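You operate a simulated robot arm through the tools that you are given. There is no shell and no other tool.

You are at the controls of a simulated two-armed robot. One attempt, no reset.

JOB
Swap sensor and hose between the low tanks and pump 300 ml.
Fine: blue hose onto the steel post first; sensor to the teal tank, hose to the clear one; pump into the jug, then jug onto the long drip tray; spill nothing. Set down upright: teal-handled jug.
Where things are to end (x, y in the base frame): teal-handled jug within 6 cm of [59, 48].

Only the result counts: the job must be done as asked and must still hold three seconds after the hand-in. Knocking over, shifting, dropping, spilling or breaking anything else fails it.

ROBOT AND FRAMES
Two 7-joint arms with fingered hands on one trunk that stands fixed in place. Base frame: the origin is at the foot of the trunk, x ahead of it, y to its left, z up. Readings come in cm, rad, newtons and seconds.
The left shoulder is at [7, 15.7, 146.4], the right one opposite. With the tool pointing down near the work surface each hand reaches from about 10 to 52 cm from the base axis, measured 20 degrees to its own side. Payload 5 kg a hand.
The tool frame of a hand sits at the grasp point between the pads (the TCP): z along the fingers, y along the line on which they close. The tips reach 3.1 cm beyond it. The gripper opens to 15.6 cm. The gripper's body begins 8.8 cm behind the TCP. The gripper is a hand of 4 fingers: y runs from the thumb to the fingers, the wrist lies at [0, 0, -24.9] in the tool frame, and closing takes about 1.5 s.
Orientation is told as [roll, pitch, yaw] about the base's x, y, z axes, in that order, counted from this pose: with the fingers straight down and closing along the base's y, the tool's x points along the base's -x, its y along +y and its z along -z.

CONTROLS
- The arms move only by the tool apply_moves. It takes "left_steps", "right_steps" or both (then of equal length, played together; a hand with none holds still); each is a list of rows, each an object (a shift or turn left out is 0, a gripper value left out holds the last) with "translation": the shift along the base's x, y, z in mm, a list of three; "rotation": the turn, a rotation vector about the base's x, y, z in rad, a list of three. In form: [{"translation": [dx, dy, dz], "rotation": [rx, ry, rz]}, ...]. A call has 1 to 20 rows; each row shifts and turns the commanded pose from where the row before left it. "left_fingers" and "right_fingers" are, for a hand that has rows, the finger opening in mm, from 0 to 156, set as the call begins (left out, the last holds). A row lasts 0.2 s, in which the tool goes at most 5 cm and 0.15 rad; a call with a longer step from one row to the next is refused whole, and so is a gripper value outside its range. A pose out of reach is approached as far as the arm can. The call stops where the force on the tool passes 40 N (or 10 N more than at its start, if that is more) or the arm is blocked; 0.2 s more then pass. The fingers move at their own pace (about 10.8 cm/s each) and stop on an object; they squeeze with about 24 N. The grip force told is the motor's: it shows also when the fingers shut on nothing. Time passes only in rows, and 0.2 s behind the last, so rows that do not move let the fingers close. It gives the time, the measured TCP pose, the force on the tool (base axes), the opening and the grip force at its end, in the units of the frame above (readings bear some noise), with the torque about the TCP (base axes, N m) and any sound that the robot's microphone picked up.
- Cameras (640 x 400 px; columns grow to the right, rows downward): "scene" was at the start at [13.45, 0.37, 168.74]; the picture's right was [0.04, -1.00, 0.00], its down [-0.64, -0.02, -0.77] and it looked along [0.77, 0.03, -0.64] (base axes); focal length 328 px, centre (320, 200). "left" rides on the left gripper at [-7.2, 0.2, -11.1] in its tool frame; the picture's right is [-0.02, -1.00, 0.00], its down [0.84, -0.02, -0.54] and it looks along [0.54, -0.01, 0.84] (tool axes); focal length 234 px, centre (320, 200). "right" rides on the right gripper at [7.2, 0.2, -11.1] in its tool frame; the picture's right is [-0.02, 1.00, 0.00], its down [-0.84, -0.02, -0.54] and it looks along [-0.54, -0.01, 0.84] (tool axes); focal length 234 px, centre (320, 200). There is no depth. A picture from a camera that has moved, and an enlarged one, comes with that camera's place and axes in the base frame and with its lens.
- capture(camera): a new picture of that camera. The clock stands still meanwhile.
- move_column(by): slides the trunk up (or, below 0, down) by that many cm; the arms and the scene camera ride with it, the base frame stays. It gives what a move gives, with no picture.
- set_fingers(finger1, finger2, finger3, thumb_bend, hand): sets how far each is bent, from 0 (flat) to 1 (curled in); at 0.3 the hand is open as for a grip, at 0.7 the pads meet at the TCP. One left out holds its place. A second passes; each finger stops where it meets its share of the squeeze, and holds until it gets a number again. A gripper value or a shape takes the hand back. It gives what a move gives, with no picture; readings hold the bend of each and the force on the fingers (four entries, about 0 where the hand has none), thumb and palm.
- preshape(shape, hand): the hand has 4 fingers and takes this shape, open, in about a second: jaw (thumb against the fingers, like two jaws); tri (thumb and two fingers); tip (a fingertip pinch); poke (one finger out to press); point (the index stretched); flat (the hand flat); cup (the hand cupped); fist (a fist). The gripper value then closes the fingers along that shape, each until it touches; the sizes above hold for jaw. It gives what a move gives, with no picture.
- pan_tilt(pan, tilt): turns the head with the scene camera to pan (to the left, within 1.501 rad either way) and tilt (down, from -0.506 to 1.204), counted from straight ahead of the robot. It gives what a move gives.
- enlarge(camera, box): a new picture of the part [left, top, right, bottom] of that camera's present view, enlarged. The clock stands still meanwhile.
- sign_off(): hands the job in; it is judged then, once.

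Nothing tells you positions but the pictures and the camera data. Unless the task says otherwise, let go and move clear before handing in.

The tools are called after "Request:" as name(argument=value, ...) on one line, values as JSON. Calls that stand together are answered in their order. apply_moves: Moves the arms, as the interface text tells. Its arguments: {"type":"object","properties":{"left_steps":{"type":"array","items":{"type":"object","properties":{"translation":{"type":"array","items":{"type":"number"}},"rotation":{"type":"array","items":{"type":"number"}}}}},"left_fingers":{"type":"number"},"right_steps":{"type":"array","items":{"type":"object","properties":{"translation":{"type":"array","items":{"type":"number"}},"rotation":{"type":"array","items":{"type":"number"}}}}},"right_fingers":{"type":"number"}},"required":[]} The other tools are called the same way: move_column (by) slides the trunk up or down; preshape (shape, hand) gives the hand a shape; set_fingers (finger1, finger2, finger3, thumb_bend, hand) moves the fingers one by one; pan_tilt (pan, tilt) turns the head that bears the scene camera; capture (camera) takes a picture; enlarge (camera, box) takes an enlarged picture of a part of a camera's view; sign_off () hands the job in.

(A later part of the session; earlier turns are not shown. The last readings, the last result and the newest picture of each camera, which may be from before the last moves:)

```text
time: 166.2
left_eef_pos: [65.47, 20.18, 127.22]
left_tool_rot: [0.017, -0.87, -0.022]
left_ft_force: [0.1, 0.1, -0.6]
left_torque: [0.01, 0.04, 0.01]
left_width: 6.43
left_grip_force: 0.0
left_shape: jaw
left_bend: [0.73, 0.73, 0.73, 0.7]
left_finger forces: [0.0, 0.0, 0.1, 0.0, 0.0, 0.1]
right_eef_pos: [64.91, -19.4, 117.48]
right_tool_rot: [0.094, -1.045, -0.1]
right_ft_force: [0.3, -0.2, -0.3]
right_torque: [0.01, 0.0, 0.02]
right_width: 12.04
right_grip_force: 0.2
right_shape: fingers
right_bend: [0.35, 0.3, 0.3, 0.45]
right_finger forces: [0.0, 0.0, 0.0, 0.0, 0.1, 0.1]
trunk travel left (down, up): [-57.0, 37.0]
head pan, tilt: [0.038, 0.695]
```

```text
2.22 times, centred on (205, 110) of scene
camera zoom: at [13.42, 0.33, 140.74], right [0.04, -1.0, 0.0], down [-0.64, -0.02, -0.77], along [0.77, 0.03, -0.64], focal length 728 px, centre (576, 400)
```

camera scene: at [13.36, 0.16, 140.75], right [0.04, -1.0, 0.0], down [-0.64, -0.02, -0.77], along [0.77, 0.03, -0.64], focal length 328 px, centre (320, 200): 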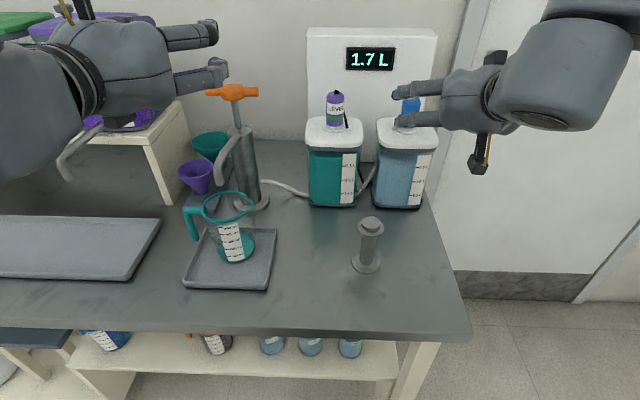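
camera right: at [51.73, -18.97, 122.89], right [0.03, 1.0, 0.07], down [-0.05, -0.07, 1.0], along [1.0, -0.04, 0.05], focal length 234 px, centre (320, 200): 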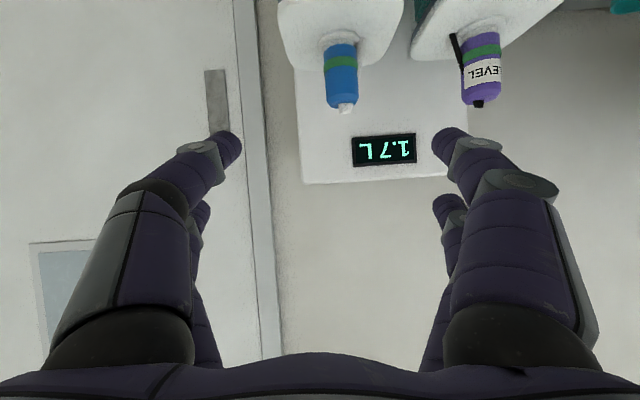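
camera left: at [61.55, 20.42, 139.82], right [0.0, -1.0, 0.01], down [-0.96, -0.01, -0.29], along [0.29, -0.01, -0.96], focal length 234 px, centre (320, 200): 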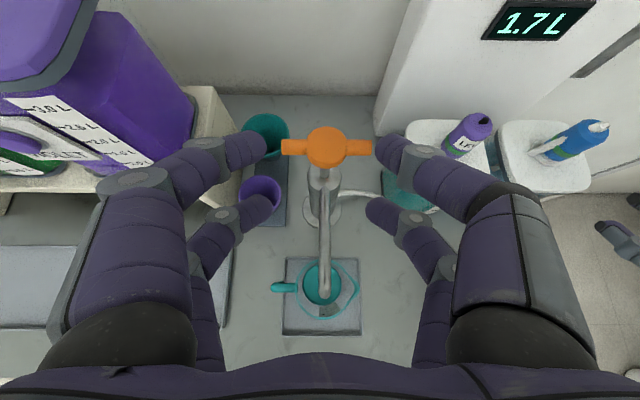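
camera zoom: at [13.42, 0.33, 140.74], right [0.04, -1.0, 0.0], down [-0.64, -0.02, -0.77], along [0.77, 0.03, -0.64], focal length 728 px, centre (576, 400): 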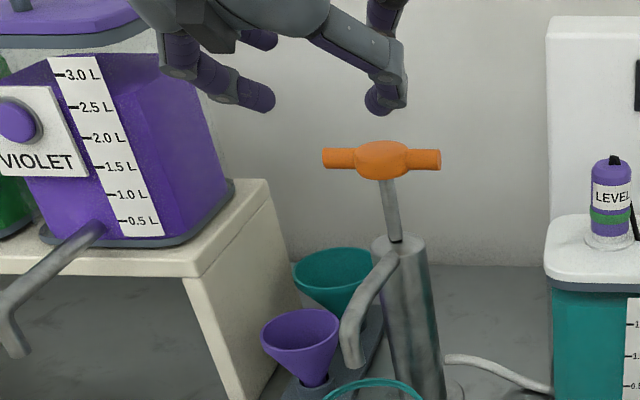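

Superb overhead view: the T-bar is centred at (74.9, 19.4, 116.1). I'll line up on the approach axis 8 cm short of it.

Request:
apply_moves(left_steps=[{"translation": [0, -4, -20]}, {"translation": [13, -4, -20]}, {"translation": [20, 0, -19]}, {"translation": [0, 0, 0]}])

Request:
capture(camera="left")

Request:
enlarge(camera="scene", box=[150, 40, 310, 180])

```text
time: 167.2
left_eef_pos: [68.73, 19.41, 121.41]
left_tool_rot: [0.014, -0.877, -0.024]
left_ft_force: [-0.6, 0.5, 0.4]
left_torque: [-0.03, 0.03, -0.02]
left_width: 6.4
left_grip_force: 0.0
left_shape: jaw
left_bend: [0.73, 0.73, 0.73, 0.7]
left_finger forces: [0.1, 0.0, 0.0, 0.0, 0.0, 0.0]
right_eef_pos: [64.92, -19.3, 117.55]
right_tool_rot: [0.094, -1.045, -0.102]
right_ft_force: [0.3, -0.1, 0.3]
right_torque: [0.03, -0.02, -0.02]
right_width: 12.05
right_grip_force: 0.0
right_shape: fingers
right_bend: [0.35, 0.3, 0.3, 0.45]
right_finger forces: [0.0, 0.1, 0.1, 0.0, 0.1, 0.0]
trunk travel left (down, up): [-57.0, 37.0]
head pan, tilt: [0.038, 0.695]
```

```text
taken
camera left: at [64.72, 19.6, 133.96], right [0.0, -1.0, 0.01], down [-0.96, -0.01, -0.29], along [0.29, -0.01, -0.96], focal length 234 px, centre (320, 200)
```

left: 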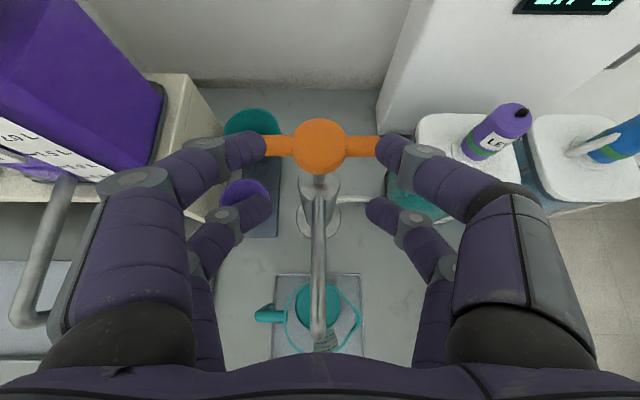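

```text
2.86 times, centred on (230, 110) of scene
camera zoom: at [13.35, 0.36, 140.75], right [0.04, -1.0, 0.0], down [-0.64, -0.02, -0.77], along [0.77, 0.03, -0.64], focal length 936 px, centre (577, 457)
```

zoom: 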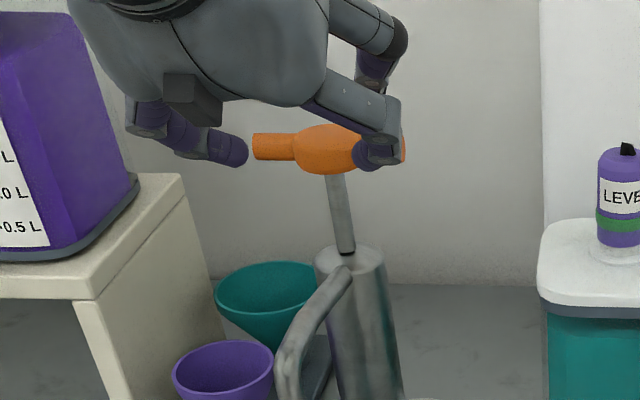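

The bar is lined up exactly between the finger rows. Advancing along the hand axis.

Request:
apply_moves(left_steps=[{"translation": [12.3, 0, -10.2]}, {"translation": [12.3, 0, -10.2]}, {"translation": [12.3, 0, -10.2]}, {"translation": [0, 0, 0]}])

Request:
capture(camera="left")

Request:
enlarge(camera="scene", box=[150, 40, 310, 180])

```text
time: 168.2
left_eef_pos: [72.46, 19.38, 118.32]
left_tool_rot: [0.014, -0.872, -0.02]
left_ft_force: [0.2, -1.1, -0.6]
left_torque: [0.01, 0.02, -0.01]
left_width: 6.42
left_grip_force: 0.0
left_shape: jaw
left_bend: [0.73, 0.73, 0.73, 0.7]
left_finger forces: [0.0, 0.1, 0.0, 0.0, 0.1, 0.1]
right_eef_pos: [64.99, -19.56, 117.62]
right_tool_rot: [0.095, -1.044, -0.101]
right_ft_force: [0.0, 0.3, -0.8]
right_torque: [-0.02, 0.0, -0.01]
right_width: 12.04
right_grip_force: 0.0
right_shape: fingers
right_bend: [0.35, 0.3, 0.3, 0.45]
right_finger forces: [0.1, 0.0, 0.0, 0.0, 0.1, 0.0]
trunk travel left (down, up): [-57.0, 37.0]
head pan, tilt: [0.038, 0.695]
```

```text
taken
camera left: at [68.55, 19.5, 130.9], right [0.0, -1.0, 0.01], down [-0.96, -0.01, -0.29], along [0.29, -0.01, -0.96], focal length 234 px, centre (320, 200)
```

left: 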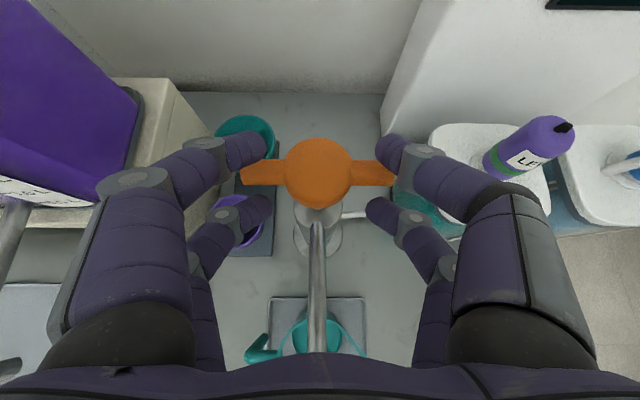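

```text
2.86 times, centred on (230, 110) of scene
camera zoom: at [13.41, 0.35, 140.74], right [0.04, -1.0, 0.0], down [-0.64, -0.02, -0.77], along [0.77, 0.03, -0.64], focal length 936 px, centre (577, 457)
```

zoom: 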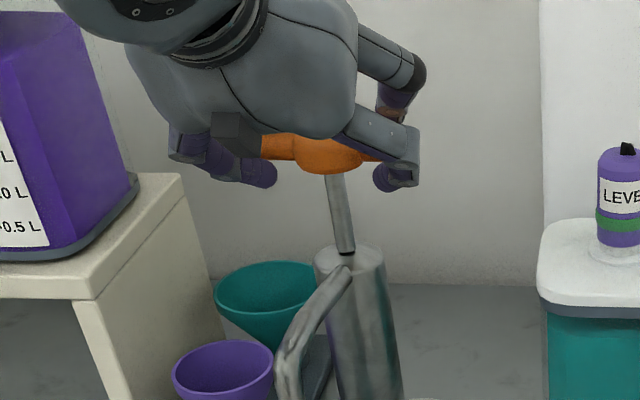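

Request:
apply_moves(left_steps=[{"translation": [10, 0, -8.2]}, {"translation": [10, 0, -8.2]}, {"translation": [0, 0, 0]}])

Request:
capture(camera="left")

Request:
enlarge(camera="scene", box=[150, 40, 310, 180])

```text
time: 169.0
left_eef_pos: [74.34, 19.3, 116.68]
left_tool_rot: [0.016, -0.873, -0.022]
left_ft_force: [0.2, 0.2, 0.2]
left_torque: [0.03, -0.01, -0.03]
left_width: 6.43
left_grip_force: 0.1
left_shape: jaw
left_bend: [0.73, 0.73, 0.73, 0.7]
left_finger forces: [0.0, 0.0, 0.0, 0.0, 0.0, 0.0]
right_eef_pos: [64.94, -19.52, 117.67]
right_tool_rot: [0.093, -1.046, -0.101]
right_ft_force: [-0.2, -0.6, -0.9]
right_torque: [0.01, 0.01, 0.04]
right_width: 12.06
right_grip_force: 0.1
right_shape: fingers
right_bend: [0.35, 0.3, 0.3, 0.45]
right_finger forces: [0.0, 0.1, 0.0, 0.0, 0.0, 0.1]
trunk travel left (down, up): [-57.0, 37.0]
head pan, tilt: [0.038, 0.695]
```

```text
taken
camera left: at [70.53, 19.54, 129.25], right [0.0, -1.0, 0.01], down [-0.96, -0.01, -0.29], along [0.29, -0.01, -0.96], focal length 234 px, centre (320, 200)
```

left: 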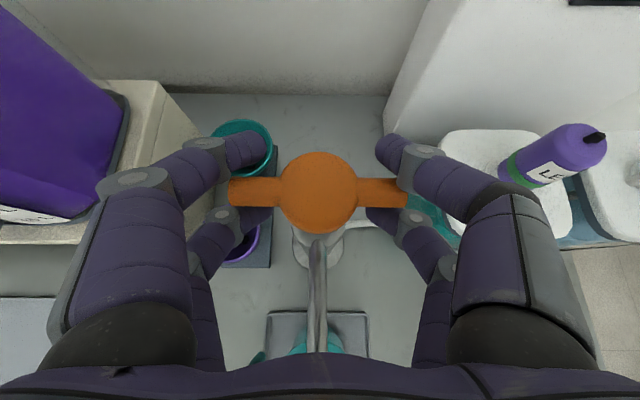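

```text
2.86 times, centred on (230, 110) of scene
camera zoom: at [13.39, 0.34, 140.75], right [0.04, -1.0, 0.0], down [-0.64, -0.02, -0.77], along [0.77, 0.03, -0.64], focal length 936 px, centre (577, 457)
```

zoom: 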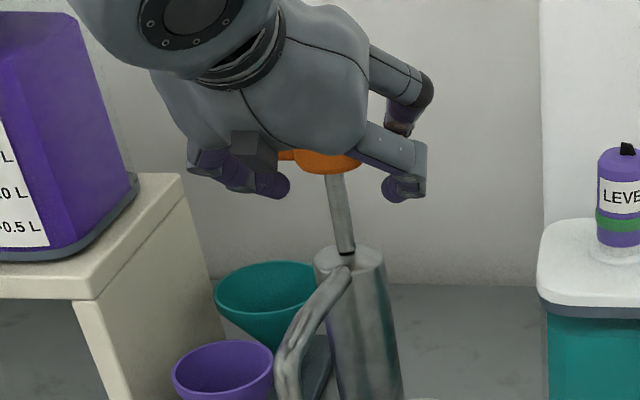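

The bar lies between the rows. I'll advance 1 cm more so the hub sits at the grasp point, then close around it.

Request:
apply_moves(left_steps=[{"translation": [6, 0, -5]}, {"translation": [0, 0, 0]}])

Request:
apply_moves(left_steps=[{"translation": [0, 0, 0]}, {"translation": [0, 0, 0]}, {"translation": [0, 0, 0]}, {"translation": [0, 0, 0]}, {"translation": [0, 0, 0]}], left_fingers=15)

Request:
capture(camera="left")

Request:
enlarge(camera="scene", box=[150, 40, 310, 180])

```text
time: 169.6
left_eef_pos: [74.97, 19.35, 116.25]
left_tool_rot: [0.014, -0.87, -0.02]
left_ft_force: [-0.4, 0.1, -0.9]
left_torque: [-0.03, 0.01, -0.01]
left_width: 6.41
left_grip_force: 0.0
left_shape: jaw
left_bend: [0.73, 0.73, 0.73, 0.7]
left_finger forces: [0.0, 0.0, 0.0, 0.0, 0.0, 0.0]
right_eef_pos: [64.95, -19.42, 117.62]
right_tool_rot: [0.096, -1.043, -0.101]
right_ft_force: [-0.6, -0.3, -1.0]
right_torque: [-0.02, -0.02, -0.02]
right_width: 12.03
right_grip_force: 0.1
right_shape: fingers
right_bend: [0.35, 0.3, 0.3, 0.45]
right_finger forces: [0.0, 0.1, 0.1, 0.0, 0.0, 0.0]
trunk travel left (down, up): [-57.0, 37.0]
head pan, tilt: [0.038, 0.695]
```

```text
time: 170.8
left_eef_pos: [75.05, 19.3, 116.18]
left_tool_rot: [0.015, -0.873, -0.02]
left_ft_force: [0.4, -0.3, 0.3]
left_torque: [0.01, -0.02, -0.01]
left_width: 1.53
left_grip_force: 0.0
left_shape: jaw
left_bend: [0.72, 0.72, 0.72, 0.7]
left_finger forces: [0.1, 0.0, 0.0, 0.1, 0.3, 0.1]
right_eef_pos: [64.91, -19.5, 117.55]
right_tool_rot: [0.094, -1.044, -0.102]
right_ft_force: [-0.1, 0.1, 0.2]
right_torque: [-0.02, -0.01, 0.01]
right_width: 12.05
right_grip_force: 0.1
right_shape: fingers
right_bend: [0.35, 0.3, 0.3, 0.45]
right_finger forces: [0.0, 0.0, 0.0, 0.0, 0.0, 0.1]
trunk travel left (down, up): [-57.0, 37.0]
head pan, tilt: [0.038, 0.695]
```

```text
taken
camera left: at [71.15, 19.56, 128.74], right [0.0, -1.0, 0.01], down [-0.96, -0.01, -0.29], along [0.29, -0.01, -0.96], focal length 234 px, centre (320, 200)
```

left: 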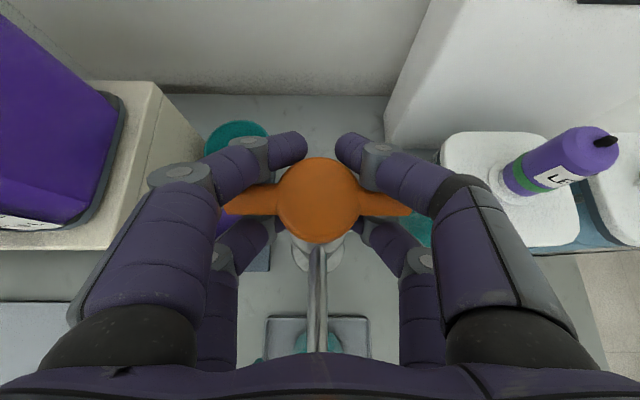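

```text
2.86 times, centred on (230, 110) of scene
camera zoom: at [13.46, 0.34, 140.74], right [0.04, -1.0, 0.0], down [-0.64, -0.02, -0.77], along [0.77, 0.03, -0.64], focal length 936 px, centre (577, 457)
```

zoom: 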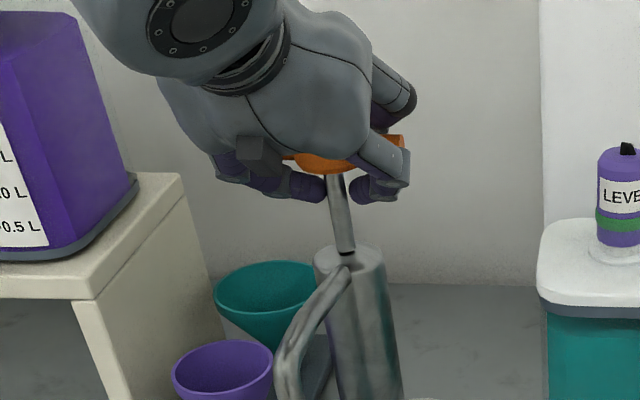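

The fingers form a loose cage around the hub and bar without touching. I'll try a short downward push of 1.5 cm to feel the pump.

Request:
apply_moves(left_steps=[{"translation": [0, 0, -5]}, {"translation": [0, 0, -5]}, {"translation": [0, 0, -5]}, {"translation": [0, 0, 0]}])

Request:
capture(camera="left")

Request:
enlarge(camera="scene", box=[150, 40, 310, 180])

```text
time: 171.8
left_eef_pos: [74.91, 19.39, 114.56]
left_tool_rot: [0.014, -0.871, -0.022]
left_ft_force: [1.0, 0.0, 2.5]
left_torque: [-0.02, 0.01, -0.01]
left_width: 1.55
left_grip_force: 0.1
left_shape: jaw
left_bend: [0.72, 0.72, 0.72, 0.7]
left_finger forces: [0.3, 0.0, 0.0, 0.0, 2.0, 0.0]
right_eef_pos: [65.0, -19.44, 117.54]
right_tool_rot: [0.095, -1.044, -0.1]
right_ft_force: [-0.1, 0.0, 0.2]
right_torque: [0.0, -0.01, 0.0]
right_width: 12.02
right_grip_force: 0.1
right_shape: fingers
right_bend: [0.35, 0.3, 0.3, 0.45]
right_finger forces: [0.0, 0.0, 0.0, 0.1, 0.1, 0.0]
trunk travel left (down, up): [-57.0, 37.0]
head pan, tilt: [0.038, 0.695]
```

```text
taken
camera left: at [71.13, 19.54, 127.25], right [0.0, -1.0, 0.01], down [-0.96, -0.01, -0.29], along [0.29, -0.01, -0.96], focal length 234 px, centre (320, 200)
```

left: 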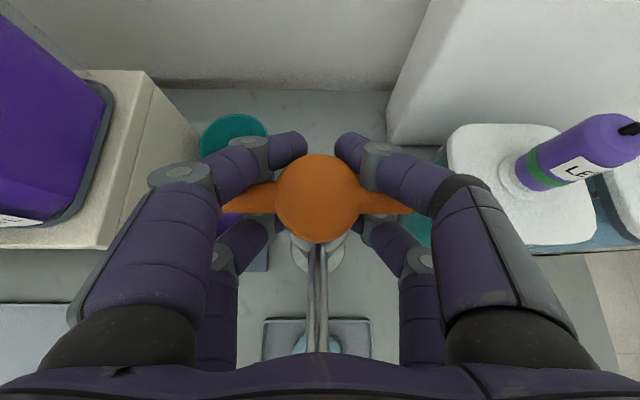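

```text
2.86 times, centred on (230, 110) of scene
camera zoom: at [13.43, 0.33, 140.74], right [0.04, -1.0, 0.0], down [-0.64, -0.02, -0.77], along [0.77, 0.03, -0.64], focal length 936 px, centre (577, 457)
```

zoom: 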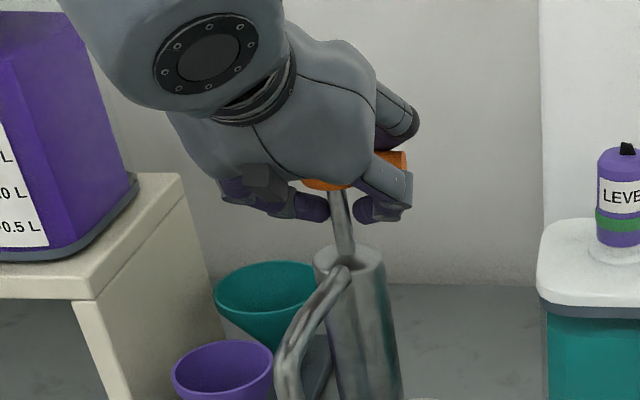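

The handle follows easily, with only about 2.5 N. I'll continue the stroke down and watch the jug.

Request:
apply_moves(left_steps=[{"translation": [0, 0, -5]}, {"translation": [0, 0, -5]}, {"translation": [0, 0, -5]}, {"translation": [0, 0, -5]}, {"translation": [0, 0, 0]}])

Request:
enlarge(camera="scene", box=[205, 180, 265, 290])

Request:
enlarge(camera="scene", box=[150, 40, 310, 180])

```text
time: 173.0
left_eef_pos: [74.93, 19.44, 112.63]
left_tool_rot: [0.013, -0.874, -0.022]
left_ft_force: [1.8, 0.2, 4.9]
left_torque: [-0.06, 0.0, 0.03]
left_width: 1.55
left_grip_force: 0.1
left_shape: jaw
left_bend: [0.72, 0.72, 0.72, 0.7]
left_finger forces: [0.9, 0.1, 0.0, 0.0, 3.6, 0.0]
right_eef_pos: [64.89, -19.48, 117.51]
right_tool_rot: [0.097, -1.042, -0.101]
right_ft_force: [0.1, 0.4, -0.2]
right_torque: [0.0, 0.03, -0.02]
right_width: 12.06
right_grip_force: 0.1
right_shape: fingers
right_bend: [0.35, 0.3, 0.3, 0.45]
right_finger forces: [0.0, 0.0, 0.0, 0.0, 0.0, 0.0]
trunk travel left (down, up): [-57.0, 37.0]
head pan, tilt: [0.038, 0.695]
```

```text
3.64 times, centred on (235, 235) of scene
camera zoom: at [13.42, 0.32, 140.75], right [0.04, -1.0, 0.0], down [-0.64, -0.02, -0.77], along [0.77, 0.03, -0.64], focal length 1191 px, centre (629, 73)
```

zoom: 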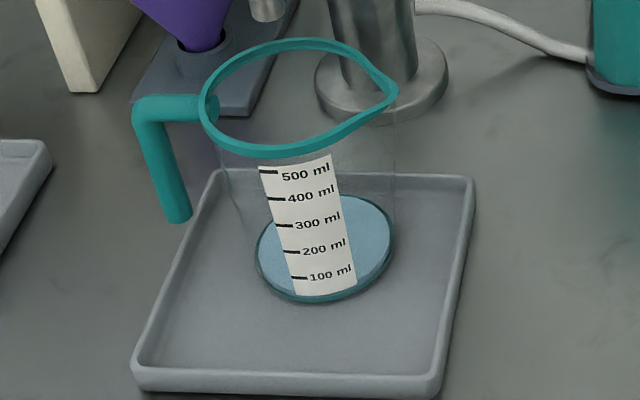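

```text
2.86 times, centred on (230, 110) of scene
camera zoom: at [13.42, 0.32, 140.75], right [0.04, -1.0, 0.0], down [-0.64, -0.02, -0.77], along [0.77, 0.03, -0.64], focal length 936 px, centre (577, 457)
```

zoom: 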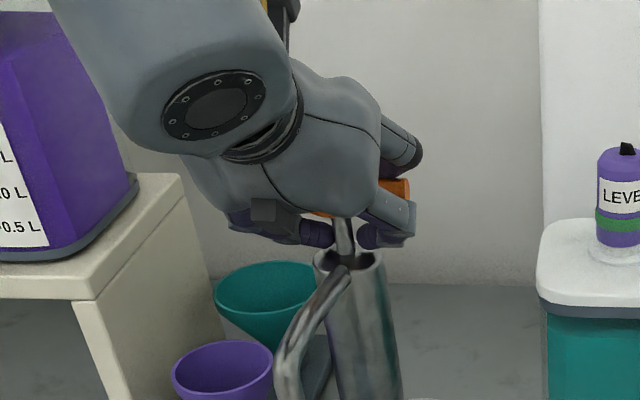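

Light-blue liquid is appearing in the jug, and the force rises like a return spring. Continuing to the bottom of the stroke.

Request:
apply_moves(left_steps=[{"translation": [0, 0, -5]}, {"translation": [0, 0, -5]}, {"translation": [0, 0, -5]}, {"translation": [0, 0, 0]}])

Request:
enlarge(camera="scene", box=[205, 180, 265, 290])

Request:
enlarge(camera="scene", box=[150, 40, 310, 200])

```text
time: 173.8
left_eef_pos: [75.42, 19.27, 112.47]
left_tool_rot: [0.007, -0.895, -0.018]
left_ft_force: [-3.2, 0.5, 15.1]
left_torque: [-0.08, 0.04, 0.03]
left_width: 1.56
left_grip_force: 0.0
left_shape: jaw
left_bend: [0.72, 0.72, 0.72, 0.7]
left_finger forces: [0.6, 5.7, 6.3, 0.0, 2.4, 0.0]
right_eef_pos: [64.82, -19.4, 117.53]
right_tool_rot: [0.095, -1.045, -0.101]
right_ft_force: [0.3, 0.3, -0.1]
right_torque: [0.02, 0.01, -0.01]
right_width: 12.02
right_grip_force: 0.0
right_shape: fingers
right_bend: [0.35, 0.3, 0.3, 0.45]
right_finger forces: [0.0, 0.1, 0.1, 0.0, 0.0, 0.1]
trunk travel left (down, up): [-57.0, 37.0]
head pan, tilt: [0.038, 0.695]
stopped in row 3 (left hand): the force on the tool passed its limit at 44 N (the readings are from after the stop); the commanded pose is now the measured one
```

```text
3.64 times, centred on (235, 235) of scene
camera zoom: at [13.4, 0.35, 140.72], right [0.04, -1.0, 0.0], down [-0.64, -0.02, -0.77], along [0.77, 0.03, -0.64], focal length 1191 px, centre (629, 73)
```

zoom: 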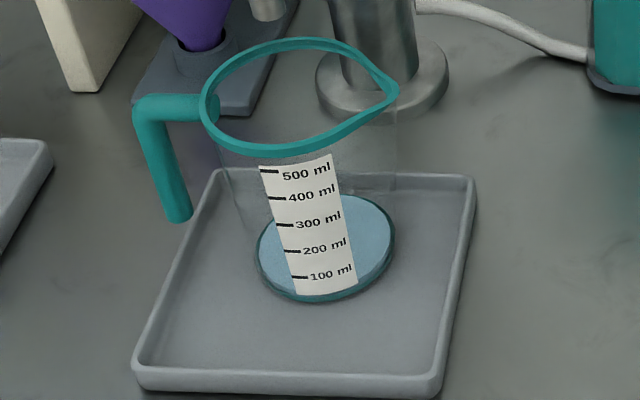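

```text
2.50 times, centred on (230, 120) of scene
camera zoom: at [13.4, 0.35, 140.72], right [0.04, -1.0, 0.0], down [-0.64, -0.02, -0.77], along [0.77, 0.03, -0.64], focal length 819 px, centre (545, 400)
```

zoom: 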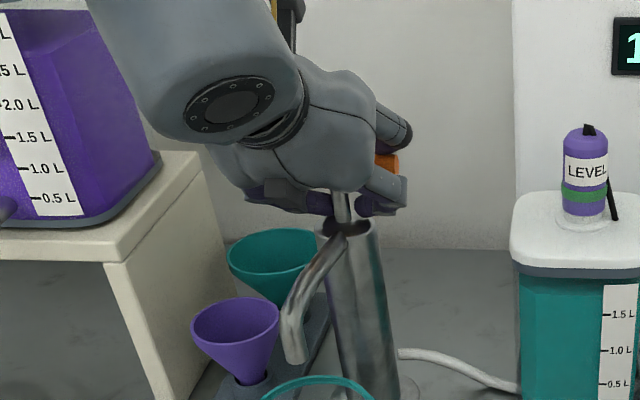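

My lower fingertips reached the barrel top, which limits this grip to about 3.4 cm of stroke, delivering about 25 ml. That's workable, so I'll do gentle partial strokes and read the jug. First one measured cycle.

Request:
apply_moves(left_steps=[{"translation": [-4, 0, 9], "rotation": [0, 0.02, 0]}, {"translation": [0, 0, 10]}, {"translation": [0, 0, 10]}, {"translation": [0, 0, 9]}, {"translation": [0, 0, 0]}])

Request:
enlarge(camera="scene", box=[150, 40, 310, 200])

Request:
enlarge(camera="scene", box=[215, 205, 265, 275])

```text
time: 175.0
left_eef_pos: [74.9, 19.33, 115.91]
left_tool_rot: [0.011, -0.864, -0.021]
left_ft_force: [0.6, -0.2, 0.1]
left_torque: [0.03, -0.04, 0.01]
left_width: 1.49
left_grip_force: 0.0
left_shape: jaw
left_bend: [0.72, 0.72, 0.72, 0.7]
left_finger forces: [0.1, 0.3, 0.0, 0.1, 1.0, 0.0]
right_eef_pos: [64.89, -19.43, 117.48]
right_tool_rot: [0.093, -1.045, -0.1]
right_ft_force: [-0.4, 0.3, 0.3]
right_torque: [-0.01, 0.0, -0.01]
right_width: 12.02
right_grip_force: 0.0
right_shape: fingers
right_bend: [0.35, 0.3, 0.3, 0.45]
right_finger forces: [0.0, 0.1, 0.0, 0.0, 0.0, 0.0]
trunk travel left (down, up): [-57.0, 37.0]
head pan, tilt: [0.038, 0.695]
```

```text
2.50 times, centred on (230, 120) of scene
camera zoom: at [13.47, 0.35, 140.73], right [0.04, -1.0, 0.0], down [-0.64, -0.02, -0.77], along [0.77, 0.03, -0.64], focal length 819 px, centre (545, 400)
```

zoom: 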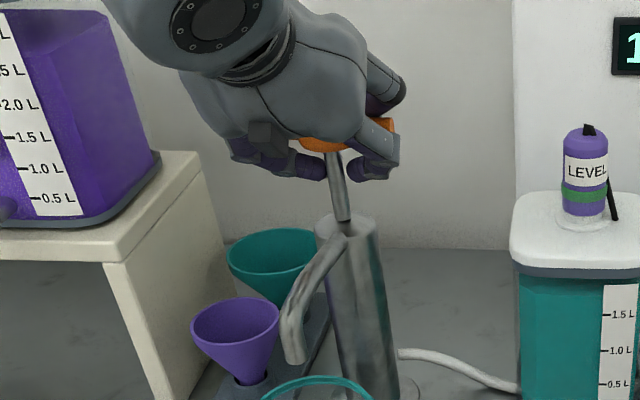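

```text
5.71 times, centred on (240, 240) of scene
camera zoom: at [13.47, 0.35, 140.73], right [0.04, -1.0, 0.0], down [-0.64, -0.02, -0.77], along [0.77, 0.03, -0.64], focal length 1872 px, centre (777, -29)
```

zoom: 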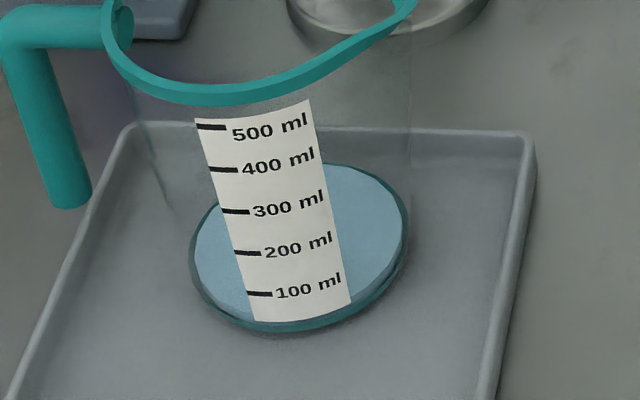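

The handle came back up, and the jug holds about 30 ml. I'll run two cycles of 30 mm strokes and measure again.

Request:
apply_moves(left_steps=[{"translation": [0, 0, -10]}, {"translation": [0, 0, -10]}, {"translation": [0, 0, -10]}, {"translation": [0, 0, 0]}, {"translation": [0, 0, 11]}, {"translation": [0, 0, 11]}, {"translation": [0, 0, 11]}, {"translation": [0, 0, 0]}, {"translation": [0, 0, -11]}, {"translation": [0, 0, -11]}, {"translation": [0, 0, -11]}, {"translation": [0, 0, 0]}, {"translation": [0, 0, 11]}, {"translation": [0, 0, 11]}, {"translation": [0, 0, 11]}, {"translation": [0, 0, 0]}])

Request:
enlarge(camera="scene", box=[215, 205, 265, 275])

Request:
enlarge(camera="scene", box=[150, 40, 310, 200])

```text
time: 178.4
left_eef_pos: [75.01, 19.33, 116.19]
left_tool_rot: [0.011, -0.868, -0.018]
left_ft_force: [0.8, -0.6, 0.0]
left_torque: [0.0, -0.03, 0.01]
left_width: 1.5
left_grip_force: 0.1
left_shape: jaw
left_bend: [0.72, 0.72, 0.72, 0.7]
left_finger forces: [0.1, 0.0, 0.1, 0.1, 0.1, 0.1]
right_eef_pos: [64.89, -19.5, 117.53]
right_tool_rot: [0.094, -1.042, -0.101]
right_ft_force: [0.0, 0.1, -0.5]
right_torque: [0.02, -0.02, -0.04]
right_width: 12.06
right_grip_force: 0.1
right_shape: fingers
right_bend: [0.35, 0.3, 0.3, 0.45]
right_finger forces: [0.0, 0.0, 0.0, 0.0, 0.0, 0.0]
trunk travel left (down, up): [-57.0, 37.0]
head pan, tilt: [0.038, 0.695]
```

```text
5.71 times, centred on (240, 240) of scene
camera zoom: at [13.47, 0.34, 140.74], right [0.04, -1.0, 0.0], down [-0.64, -0.02, -0.77], along [0.77, 0.03, -0.64], focal length 1872 px, centre (777, -29)
```

zoom: 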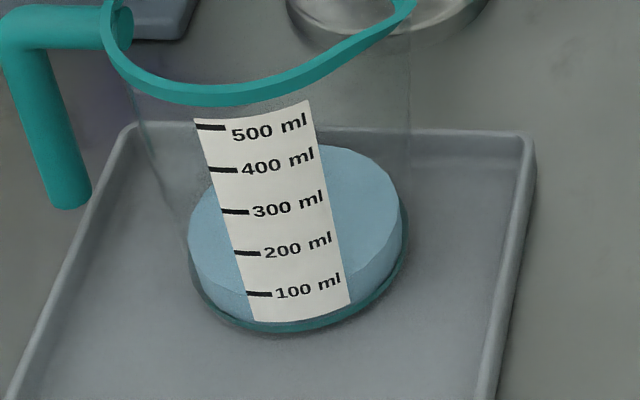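

```text
2.50 times, centred on (230, 120) of scene
camera zoom: at [13.47, 0.34, 140.74], right [0.04, -1.0, 0.0], down [-0.64, -0.02, -0.77], along [0.77, 0.03, -0.64], focal length 819 px, centre (545, 400)
```

zoom: 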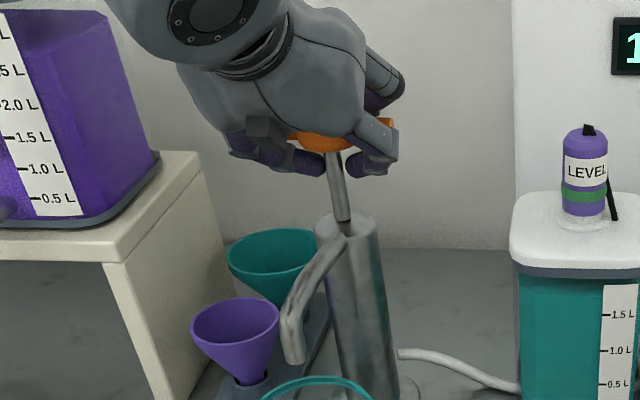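

That brought it to roughly the 100 ml mark, about 33 ml per stroke. Four more strokes should bring it near 230 ml.

Request:
apply_moves(left_steps=[{"translation": [0, 0, -11]}, {"translation": [0, 0, -11]}, {"translation": [0, 0, -11]}, {"translation": [0, 0, 0]}, {"translation": [0, 0, 11]}, {"translation": [0, 0, 11]}, {"translation": [0, 0, 11]}, {"translation": [0, 0, 0]}, {"translation": [0, 0, -11]}, {"translation": [0, 0, -11]}, {"translation": [0, 0, -11]}, {"translation": [0, 0, 0]}, {"translation": [0, 0, 11]}, {"translation": [0, 0, 11]}, {"translation": [0, 0, 11]}, {"translation": [0, 0, 0]}])

Request:
enlarge(camera="scene", box=[215, 205, 265, 275])

```text
time: 181.8
left_eef_pos: [74.92, 19.27, 116.1]
left_tool_rot: [0.011, -0.867, -0.02]
left_ft_force: [0.0, 0.6, -0.3]
left_torque: [0.04, -0.01, 0.0]
left_width: 1.57
left_grip_force: 0.0
left_shape: jaw
left_bend: [0.72, 0.72, 0.72, 0.7]
left_finger forces: [0.1, 0.6, 0.0, 0.0, 0.1, 0.0]
right_eef_pos: [64.84, -19.5, 117.58]
right_tool_rot: [0.095, -1.044, -0.1]
right_ft_force: [0.1, -0.2, 0.2]
right_torque: [0.0, 0.03, 0.0]
right_width: 12.03
right_grip_force: 0.1
right_shape: fingers
right_bend: [0.35, 0.3, 0.3, 0.45]
right_finger forces: [0.1, 0.0, 0.1, 0.0, 0.0, 0.0]
trunk travel left (down, up): [-57.0, 37.0]
head pan, tilt: [0.038, 0.695]
```

```text
5.71 times, centred on (240, 240) of scene
camera zoom: at [13.48, 0.36, 140.73], right [0.04, -1.0, 0.0], down [-0.64, -0.02, -0.77], along [0.77, 0.03, -0.64], focal length 1872 px, centre (777, -29)
```

zoom: 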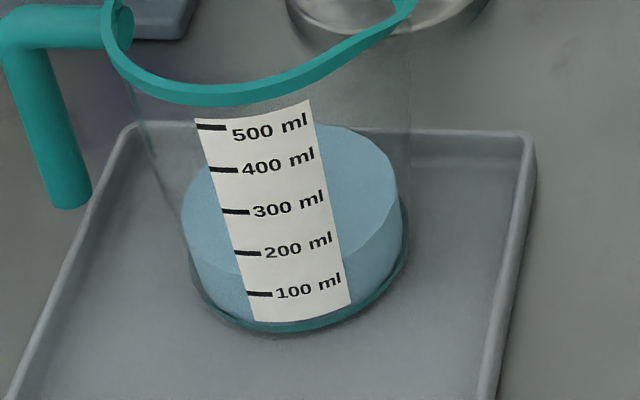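

About 150 ml now, with each short stroke adding around 25 ml. Four more strokes in two calls.

Request:
apply_moves(left_steps=[{"translation": [0, 0, -11]}, {"translation": [0, 0, -11]}, {"translation": [0, 0, -11]}, {"translation": [0, 0, 0]}, {"translation": [0, 0, 11]}, {"translation": [0, 0, 11]}, {"translation": [0, 0, 11]}, {"translation": [0, 0, 0]}, {"translation": [0, 0, -11]}, {"translation": [0, 0, -11]}, {"translation": [0, 0, -11]}, {"translation": [0, 0, 0]}, {"translation": [0, 0, 11]}, {"translation": [0, 0, 11]}, {"translation": [0, 0, 11]}, {"translation": [0, 0, 0]}])

Request:
enlarge(camera="scene", box=[215, 205, 265, 275])

Request:
apply_moves(left_steps=[{"translation": [0, 0, -11]}, {"translation": [0, 0, -11]}, {"translation": [0, 0, -11]}, {"translation": [0, 0, 0]}, {"translation": [0, 0, 11]}, {"translation": [0, 0, 11]}, {"translation": [0, 0, 11]}, {"translation": [0, 0, 0]}])

Request:
enlarge(camera="scene", box=[215, 205, 265, 275])

```text
time: 185.2
left_eef_pos: [74.95, 19.43, 116.21]
left_tool_rot: [0.01, -0.867, -0.019]
left_ft_force: [-0.2, -0.1, -0.2]
left_torque: [-0.01, 0.01, 0.01]
left_width: 1.53
left_grip_force: 0.0
left_shape: jaw
left_bend: [0.72, 0.72, 0.72, 0.7]
left_finger forces: [0.0, 0.0, 0.0, 0.0, 0.3, 0.0]
right_eef_pos: [64.95, -19.49, 117.62]
right_tool_rot: [0.094, -1.044, -0.102]
right_ft_force: [0.7, 0.4, -0.4]
right_torque: [0.0, 0.02, 0.01]
right_width: 12.05
right_grip_force: 0.2
right_shape: fingers
right_bend: [0.35, 0.3, 0.3, 0.45]
right_finger forces: [0.1, 0.1, 0.0, 0.0, 0.1, 0.0]
trunk travel left (down, up): [-57.0, 37.0]
head pan, tilt: [0.038, 0.695]
```

```text
5.71 times, centred on (240, 240) of scene
camera zoom: at [13.47, 0.34, 140.74], right [0.04, -1.0, 0.0], down [-0.64, -0.02, -0.77], along [0.77, 0.03, -0.64], focal length 1872 px, centre (777, -29)
```

zoom: 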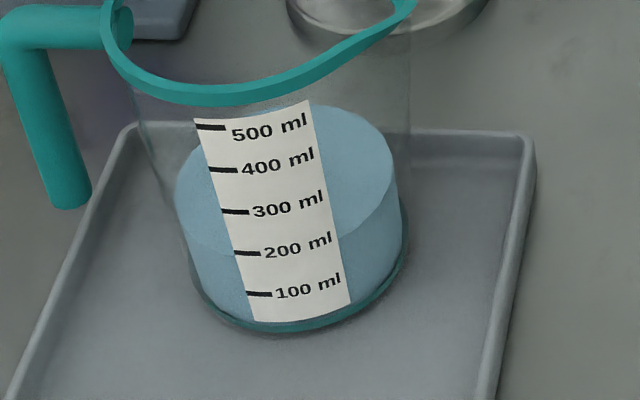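

```text
time: 187.0
left_eef_pos: [75.06, 19.27, 116.07]
left_tool_rot: [0.01, -0.867, -0.019]
left_ft_force: [0.1, -0.3, 0.1]
left_torque: [0.01, -0.01, 0.01]
left_width: 1.53
left_grip_force: 0.1
left_shape: jaw
left_bend: [0.72, 0.72, 0.72, 0.7]
left_finger forces: [0.1, 0.4, 0.0, 0.0, 0.0, 0.0]
right_eef_pos: [64.95, -19.47, 117.58]
right_tool_rot: [0.094, -1.044, -0.1]
right_ft_force: [0.1, -0.1, 0.2]
right_torque: [0.03, -0.02, 0.0]
right_width: 12.04
right_grip_force: 0.0
right_shape: fingers
right_bend: [0.35, 0.3, 0.3, 0.45]
right_finger forces: [0.0, 0.1, 0.1, 0.0, 0.1, 0.0]
trunk travel left (down, up): [-57.0, 37.0]
head pan, tilt: [0.038, 0.695]
```

```text
5.71 times, centred on (240, 240) of scene
camera zoom: at [13.47, 0.36, 140.74], right [0.04, -1.0, 0.0], down [-0.64, -0.02, -0.77], along [0.77, 0.03, -0.64], focal length 1872 px, centre (777, -29)
```

zoom: 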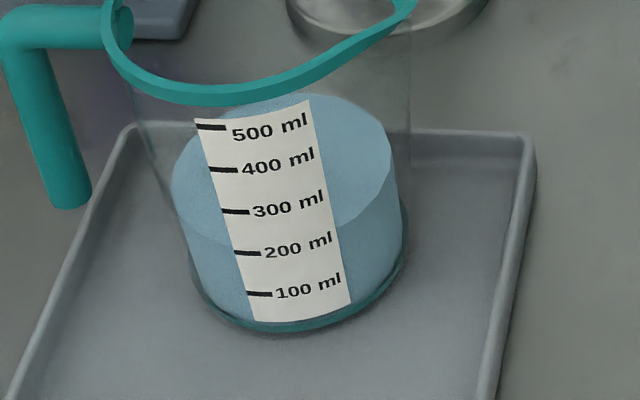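

Readings: about 200 ml after seven strokes and about 225 ml after eight, so 25 ml per stroke. Two more, then a careful reading.

Request:
apply_moves(left_steps=[{"translation": [0, 0, -11]}, {"translation": [0, 0, -11]}, {"translation": [0, 0, -11]}, {"translation": [0, 0, 0]}, {"translation": [0, 0, 11]}, {"translation": [0, 0, 11]}, {"translation": [0, 0, 11]}, {"translation": [0, 0, 0]}, {"translation": [0, 0, -11]}, {"translation": [0, 0, -11]}, {"translation": [0, 0, -11]}, {"translation": [0, 0, 0]}, {"translation": [0, 0, 11]}, {"translation": [0, 0, 11]}, {"translation": [0, 0, 11]}, {"translation": [0, 0, 0]}])

Request:
enlarge(camera="scene", box=[215, 205, 265, 275])

Request:
enlarge(camera="scene", box=[222, 220, 252, 260])

Request:
enlarge(camera="scene", box=[290, 80, 450, 220])

```text
time: 190.4
left_eef_pos: [74.89, 19.21, 116.11]
left_tool_rot: [0.011, -0.865, -0.019]
left_ft_force: [-0.2, -0.1, -0.7]
left_torque: [0.01, 0.03, 0.01]
left_width: 1.53
left_grip_force: 0.1
left_shape: jaw
left_bend: [0.72, 0.72, 0.72, 0.7]
left_finger forces: [0.1, 0.3, 0.1, 0.1, 0.1, 0.1]
right_eef_pos: [65.03, -19.36, 117.54]
right_tool_rot: [0.094, -1.043, -0.1]
right_ft_force: [-0.1, -1.1, 0.9]
right_torque: [0.0, 0.0, -0.03]
right_width: 12.04
right_grip_force: 0.2
right_shape: fingers
right_bend: [0.35, 0.3, 0.3, 0.45]
right_finger forces: [0.1, 0.1, 0.0, 0.1, 0.0, 0.0]
trunk travel left (down, up): [-57.0, 37.0]
head pan, tilt: [0.038, 0.695]
```

```text
5.71 times, centred on (240, 240) of scene
camera zoom: at [13.48, 0.36, 140.73], right [0.04, -1.0, 0.0], down [-0.64, -0.02, -0.77], along [0.77, 0.03, -0.64], focal length 1872 px, centre (777, -29)
```

zoom: 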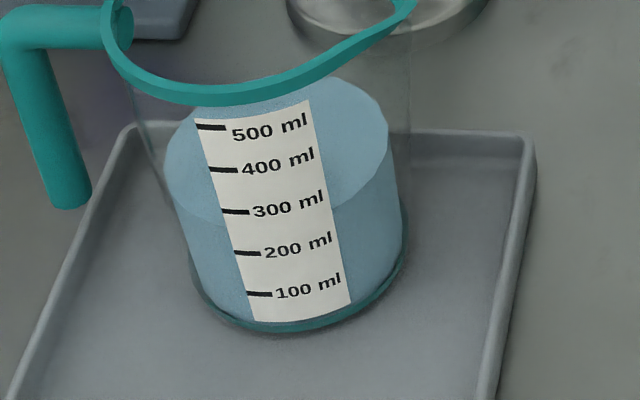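

```text
10.00 times, centred on (237, 240) of scene
camera zoom: at [13.48, 0.36, 140.73], right [0.04, -1.0, 0.0], down [-0.64, -0.02, -0.77], along [0.77, 0.03, -0.64], focal length 3275 px, centre (1150, -200)
```

zoom: 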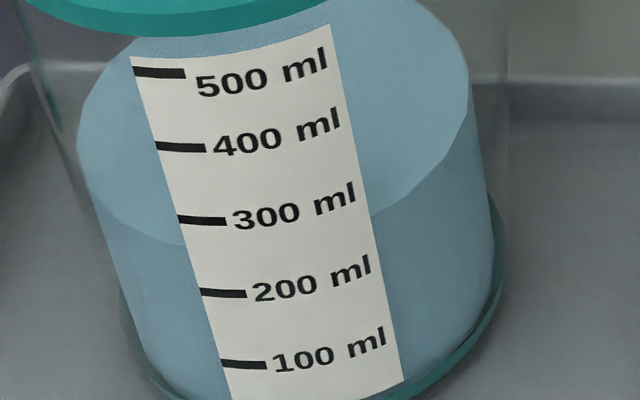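

```text
2.86 times, centred on (370, 150) of scene
camera zoom: at [13.48, 0.36, 140.73], right [0.04, -1.0, 0.0], down [-0.64, -0.02, -0.77], along [0.77, 0.03, -0.64], focal length 936 px, centre (177, 343)
```

zoom: 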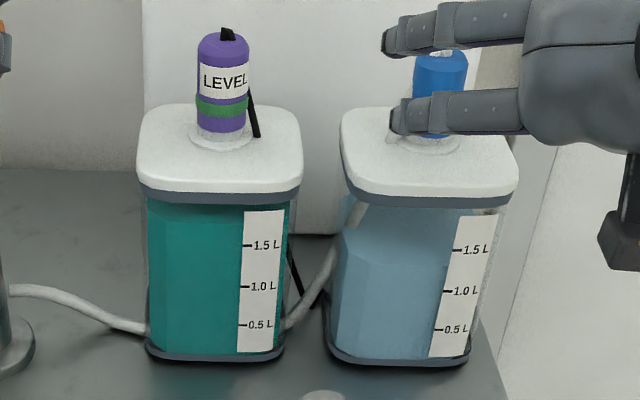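

Careful reading, correcting for wall parallax, gives about 255 ml. Two more strokes should land close to 300 ml.

Request:
apply_moves(left_steps=[{"translation": [0, 0, -11]}, {"translation": [0, 0, -11]}, {"translation": [0, 0, -11]}, {"translation": [0, 0, 0]}, {"translation": [0, 0, 11]}, {"translation": [0, 0, 11]}, {"translation": [0, 0, 11]}, {"translation": [0, 0, 0]}, {"translation": [0, 0, -11]}, {"translation": [0, 0, -11]}, {"translation": [0, 0, -11]}, {"translation": [0, 0, 0]}, {"translation": [0, 0, 11]}, {"translation": [0, 0, 11]}, {"translation": [0, 0, 11]}, {"translation": [0, 0, 0]}])

Request:
enlarge(camera="scene", box=[222, 215, 252, 255])

Request:
enlarge(camera="scene", box=[215, 205, 265, 275])

```text
time: 193.8
left_eef_pos: [75.01, 19.31, 116.28]
left_tool_rot: [0.012, -0.867, -0.019]
left_ft_force: [0.0, -0.3, 0.6]
left_torque: [0.02, -0.04, 0.0]
left_width: 1.5
left_grip_force: 0.1
left_shape: jaw
left_bend: [0.72, 0.72, 0.72, 0.7]
left_finger forces: [0.0, 0.2, 0.0, 0.0, 0.1, 0.0]
right_eef_pos: [65.0, -19.34, 117.56]
right_tool_rot: [0.094, -1.042, -0.101]
right_ft_force: [-0.1, -0.2, 0.6]
right_torque: [0.0, 0.0, 0.0]
right_width: 12.04
right_grip_force: 0.1
right_shape: fingers
right_bend: [0.35, 0.3, 0.3, 0.45]
right_finger forces: [0.0, 0.0, 0.0, 0.1, 0.0, 0.0]
trunk travel left (down, up): [-57.0, 37.0]
head pan, tilt: [0.038, 0.695]
```

```text
10.00 times, centred on (237, 235) of scene
camera zoom: at [13.47, 0.35, 140.74], right [0.04, -1.0, 0.0], down [-0.64, -0.02, -0.77], along [0.77, 0.03, -0.64], focal length 3275 px, centre (1150, -150)
```

zoom: 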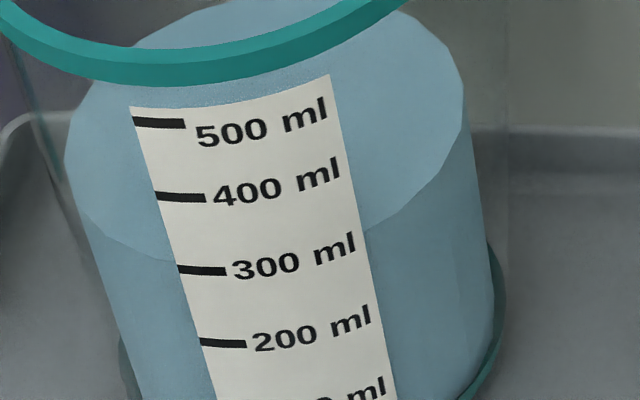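

```text
5.71 times, centred on (240, 240) of scene
camera zoom: at [13.47, 0.35, 140.74], right [0.04, -1.0, 0.0], down [-0.64, -0.02, -0.77], along [0.77, 0.03, -0.64], focal length 1872 px, centre (777, -29)
```

zoom: 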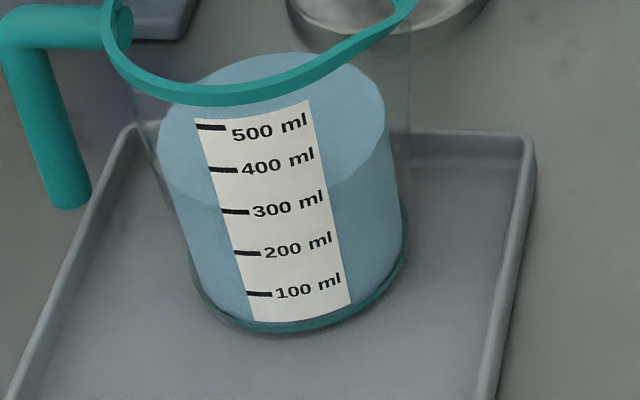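

The liquid line is now right at the 300 ml mark after the parallax correction. I'll open the left hand, back out along the approach line, and get a closer reading.

Request:
apply_moves(left_steps=[{"translation": [0, 0, 0]}, {"translation": [0, 0, 0]}, {"translation": [0, 0, 0]}, {"translation": [-6, 0, 5]}, {"translation": [-12, 0, 10]}, {"translation": [-15, 0, 12.5]}, {"translation": [-18, 0, 15]}, {"translation": [-18, 0, 15]}, {"translation": [-10, 0, 15]}, {"translation": [0, 0, 0]}], left_fingers=66)

Request:
capture(camera="left")

Request:
capture(camera="scene")

```text
time: 196.0
left_eef_pos: [67.28, 19.37, 123.35]
left_tool_rot: [0.008, -0.867, -0.02]
left_ft_force: [-0.3, 0.4, -0.1]
left_torque: [0.02, 0.02, 0.01]
left_width: 6.55
left_grip_force: 0.0
left_shape: jaw
left_bend: [0.73, 0.73, 0.73, 0.7]
left_finger forces: [0.0, 0.0, 0.0, 0.0, 0.1, 0.0]
right_eef_pos: [65.02, -19.43, 117.56]
right_tool_rot: [0.095, -1.043, -0.1]
right_ft_force: [0.3, -0.3, -0.4]
right_torque: [0.0, -0.02, 0.03]
right_width: 12.03
right_grip_force: 0.0
right_shape: fingers
right_bend: [0.35, 0.3, 0.3, 0.45]
right_finger forces: [0.0, 0.0, 0.0, 0.0, 0.0, 0.1]
trunk travel left (down, up): [-57.0, 37.0]
head pan, tilt: [0.038, 0.695]
```

```text
taken
camera left: at [63.45, 19.56, 136.03], right [0.0, -1.0, 0.01], down [-0.96, -0.01, -0.29], along [0.29, -0.01, -0.96], focal length 234 px, centre (320, 200)
```

left: 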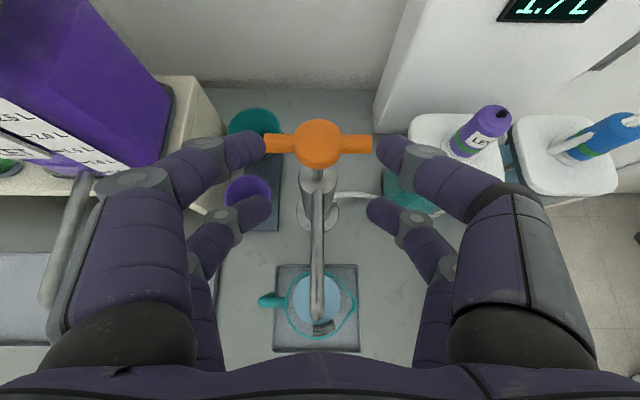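

```text
taken
camera scene: at [13.49, 0.34, 140.74], right [0.04, -1.0, 0.0], down [-0.64, -0.02, -0.77], along [0.77, 0.03, -0.64], focal length 328 px, centre (320, 200)
```

scene: 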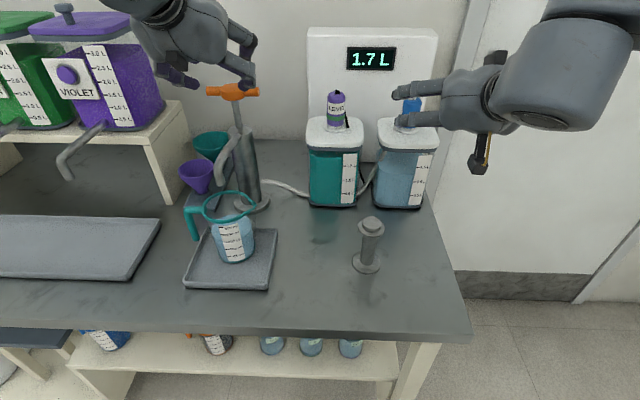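

Both plugs stay seated and the jug reads about 300 ml. The left hand comes next for the jug: pull back, level out and yaw right, so it approaches the jug from its handle side with the handle inside the open hand.

Request:
apply_moves(left_steps=[{"translation": [-20, 5, 0], "rotation": [0, -0.11, 0]}, {"translation": [-20, 10, 0], "rotation": [0, -0.11, 0]}, {"translation": [-20, 10, 0], "rotation": [0, -0.11, 0]}, {"translation": [-20, 15, 0], "rotation": [0, -0.11, 0]}, {"translation": [-15, 15, 0], "rotation": [0, 0, -0.13]}, {"translation": [-10, 15, 0], "rotation": [0, 0, -0.13]}, {"translation": [-10, 15, 0], "rotation": [0, 0, -0.13]}, {"translation": [-10, 15, 0], "rotation": [0, 0, -0.13]}, {"translation": [-5, 10, 0], "rotation": [0, 0, -0.13]}, {"translation": [0, 0, 0], "rotation": [0, 0, -0.13]}, {"translation": [0, 0, 0], "rotation": [0, 0, -0.13]}, {"translation": [0, 0, 0], "rotation": [0, 0, -0.13]}, {"translation": [0, 0, 0]}], left_fingers=156)

Request:
capture(camera="left")

Request:
capture(camera="scene")

```text
time: 198.8
left_eef_pos: [54.3, 31.11, 123.68]
left_tool_rot: [0.023, -1.313, -0.959]
left_ft_force: [-0.5, -0.1, 0.1]
left_torque: [0.02, -0.02, 0.03]
left_width: 15.57
left_grip_force: 0.1
left_shape: jaw
left_bend: [0.3, 0.3, 0.3, 0.3]
left_finger forces: [0.0, 0.0, 0.1, 0.0, 0.0, 0.0]
left hand out of reach, approached as far as the arm can: row 7
right_eef_pos: [65.02, -19.43, 117.64]
right_tool_rot: [0.095, -1.046, -0.101]
right_ft_force: [0.1, 0.5, -0.3]
right_torque: [0.04, 0.02, 0.02]
right_width: 12.04
right_grip_force: 0.0
right_shape: fingers
right_bend: [0.35, 0.3, 0.3, 0.45]
right_finger forces: [0.0, 0.1, 0.1, 0.1, 0.0, 0.0]
trunk travel left (down, up): [-57.0, 37.0]
head pan, tilt: [0.038, 0.695]
```

```text
taken
camera left: at [49.17, 38.51, 133.56], right [-0.8, -0.6, 0.02], down [-0.45, 0.59, -0.67], along [0.39, -0.55, -0.74], focal length 234 px, centre (320, 200)
```

left: 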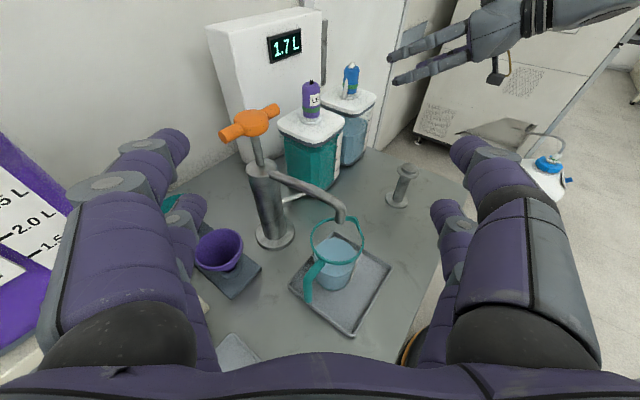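

```text
taken
camera scene: at [13.35, 0.36, 140.75], right [0.04, -1.0, 0.0], down [-0.64, -0.02, -0.77], along [0.77, 0.03, -0.64], focal length 328 px, centre (320, 200)
```

scene: 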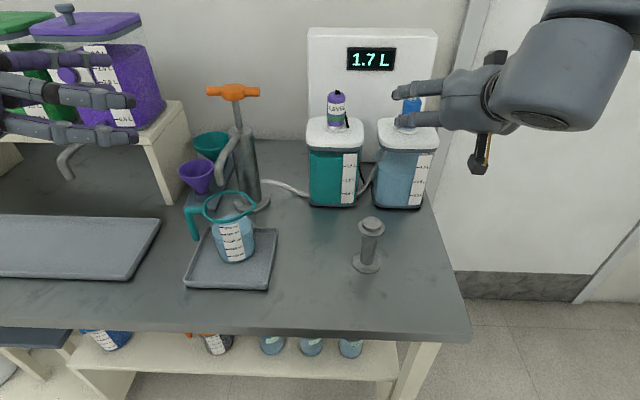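

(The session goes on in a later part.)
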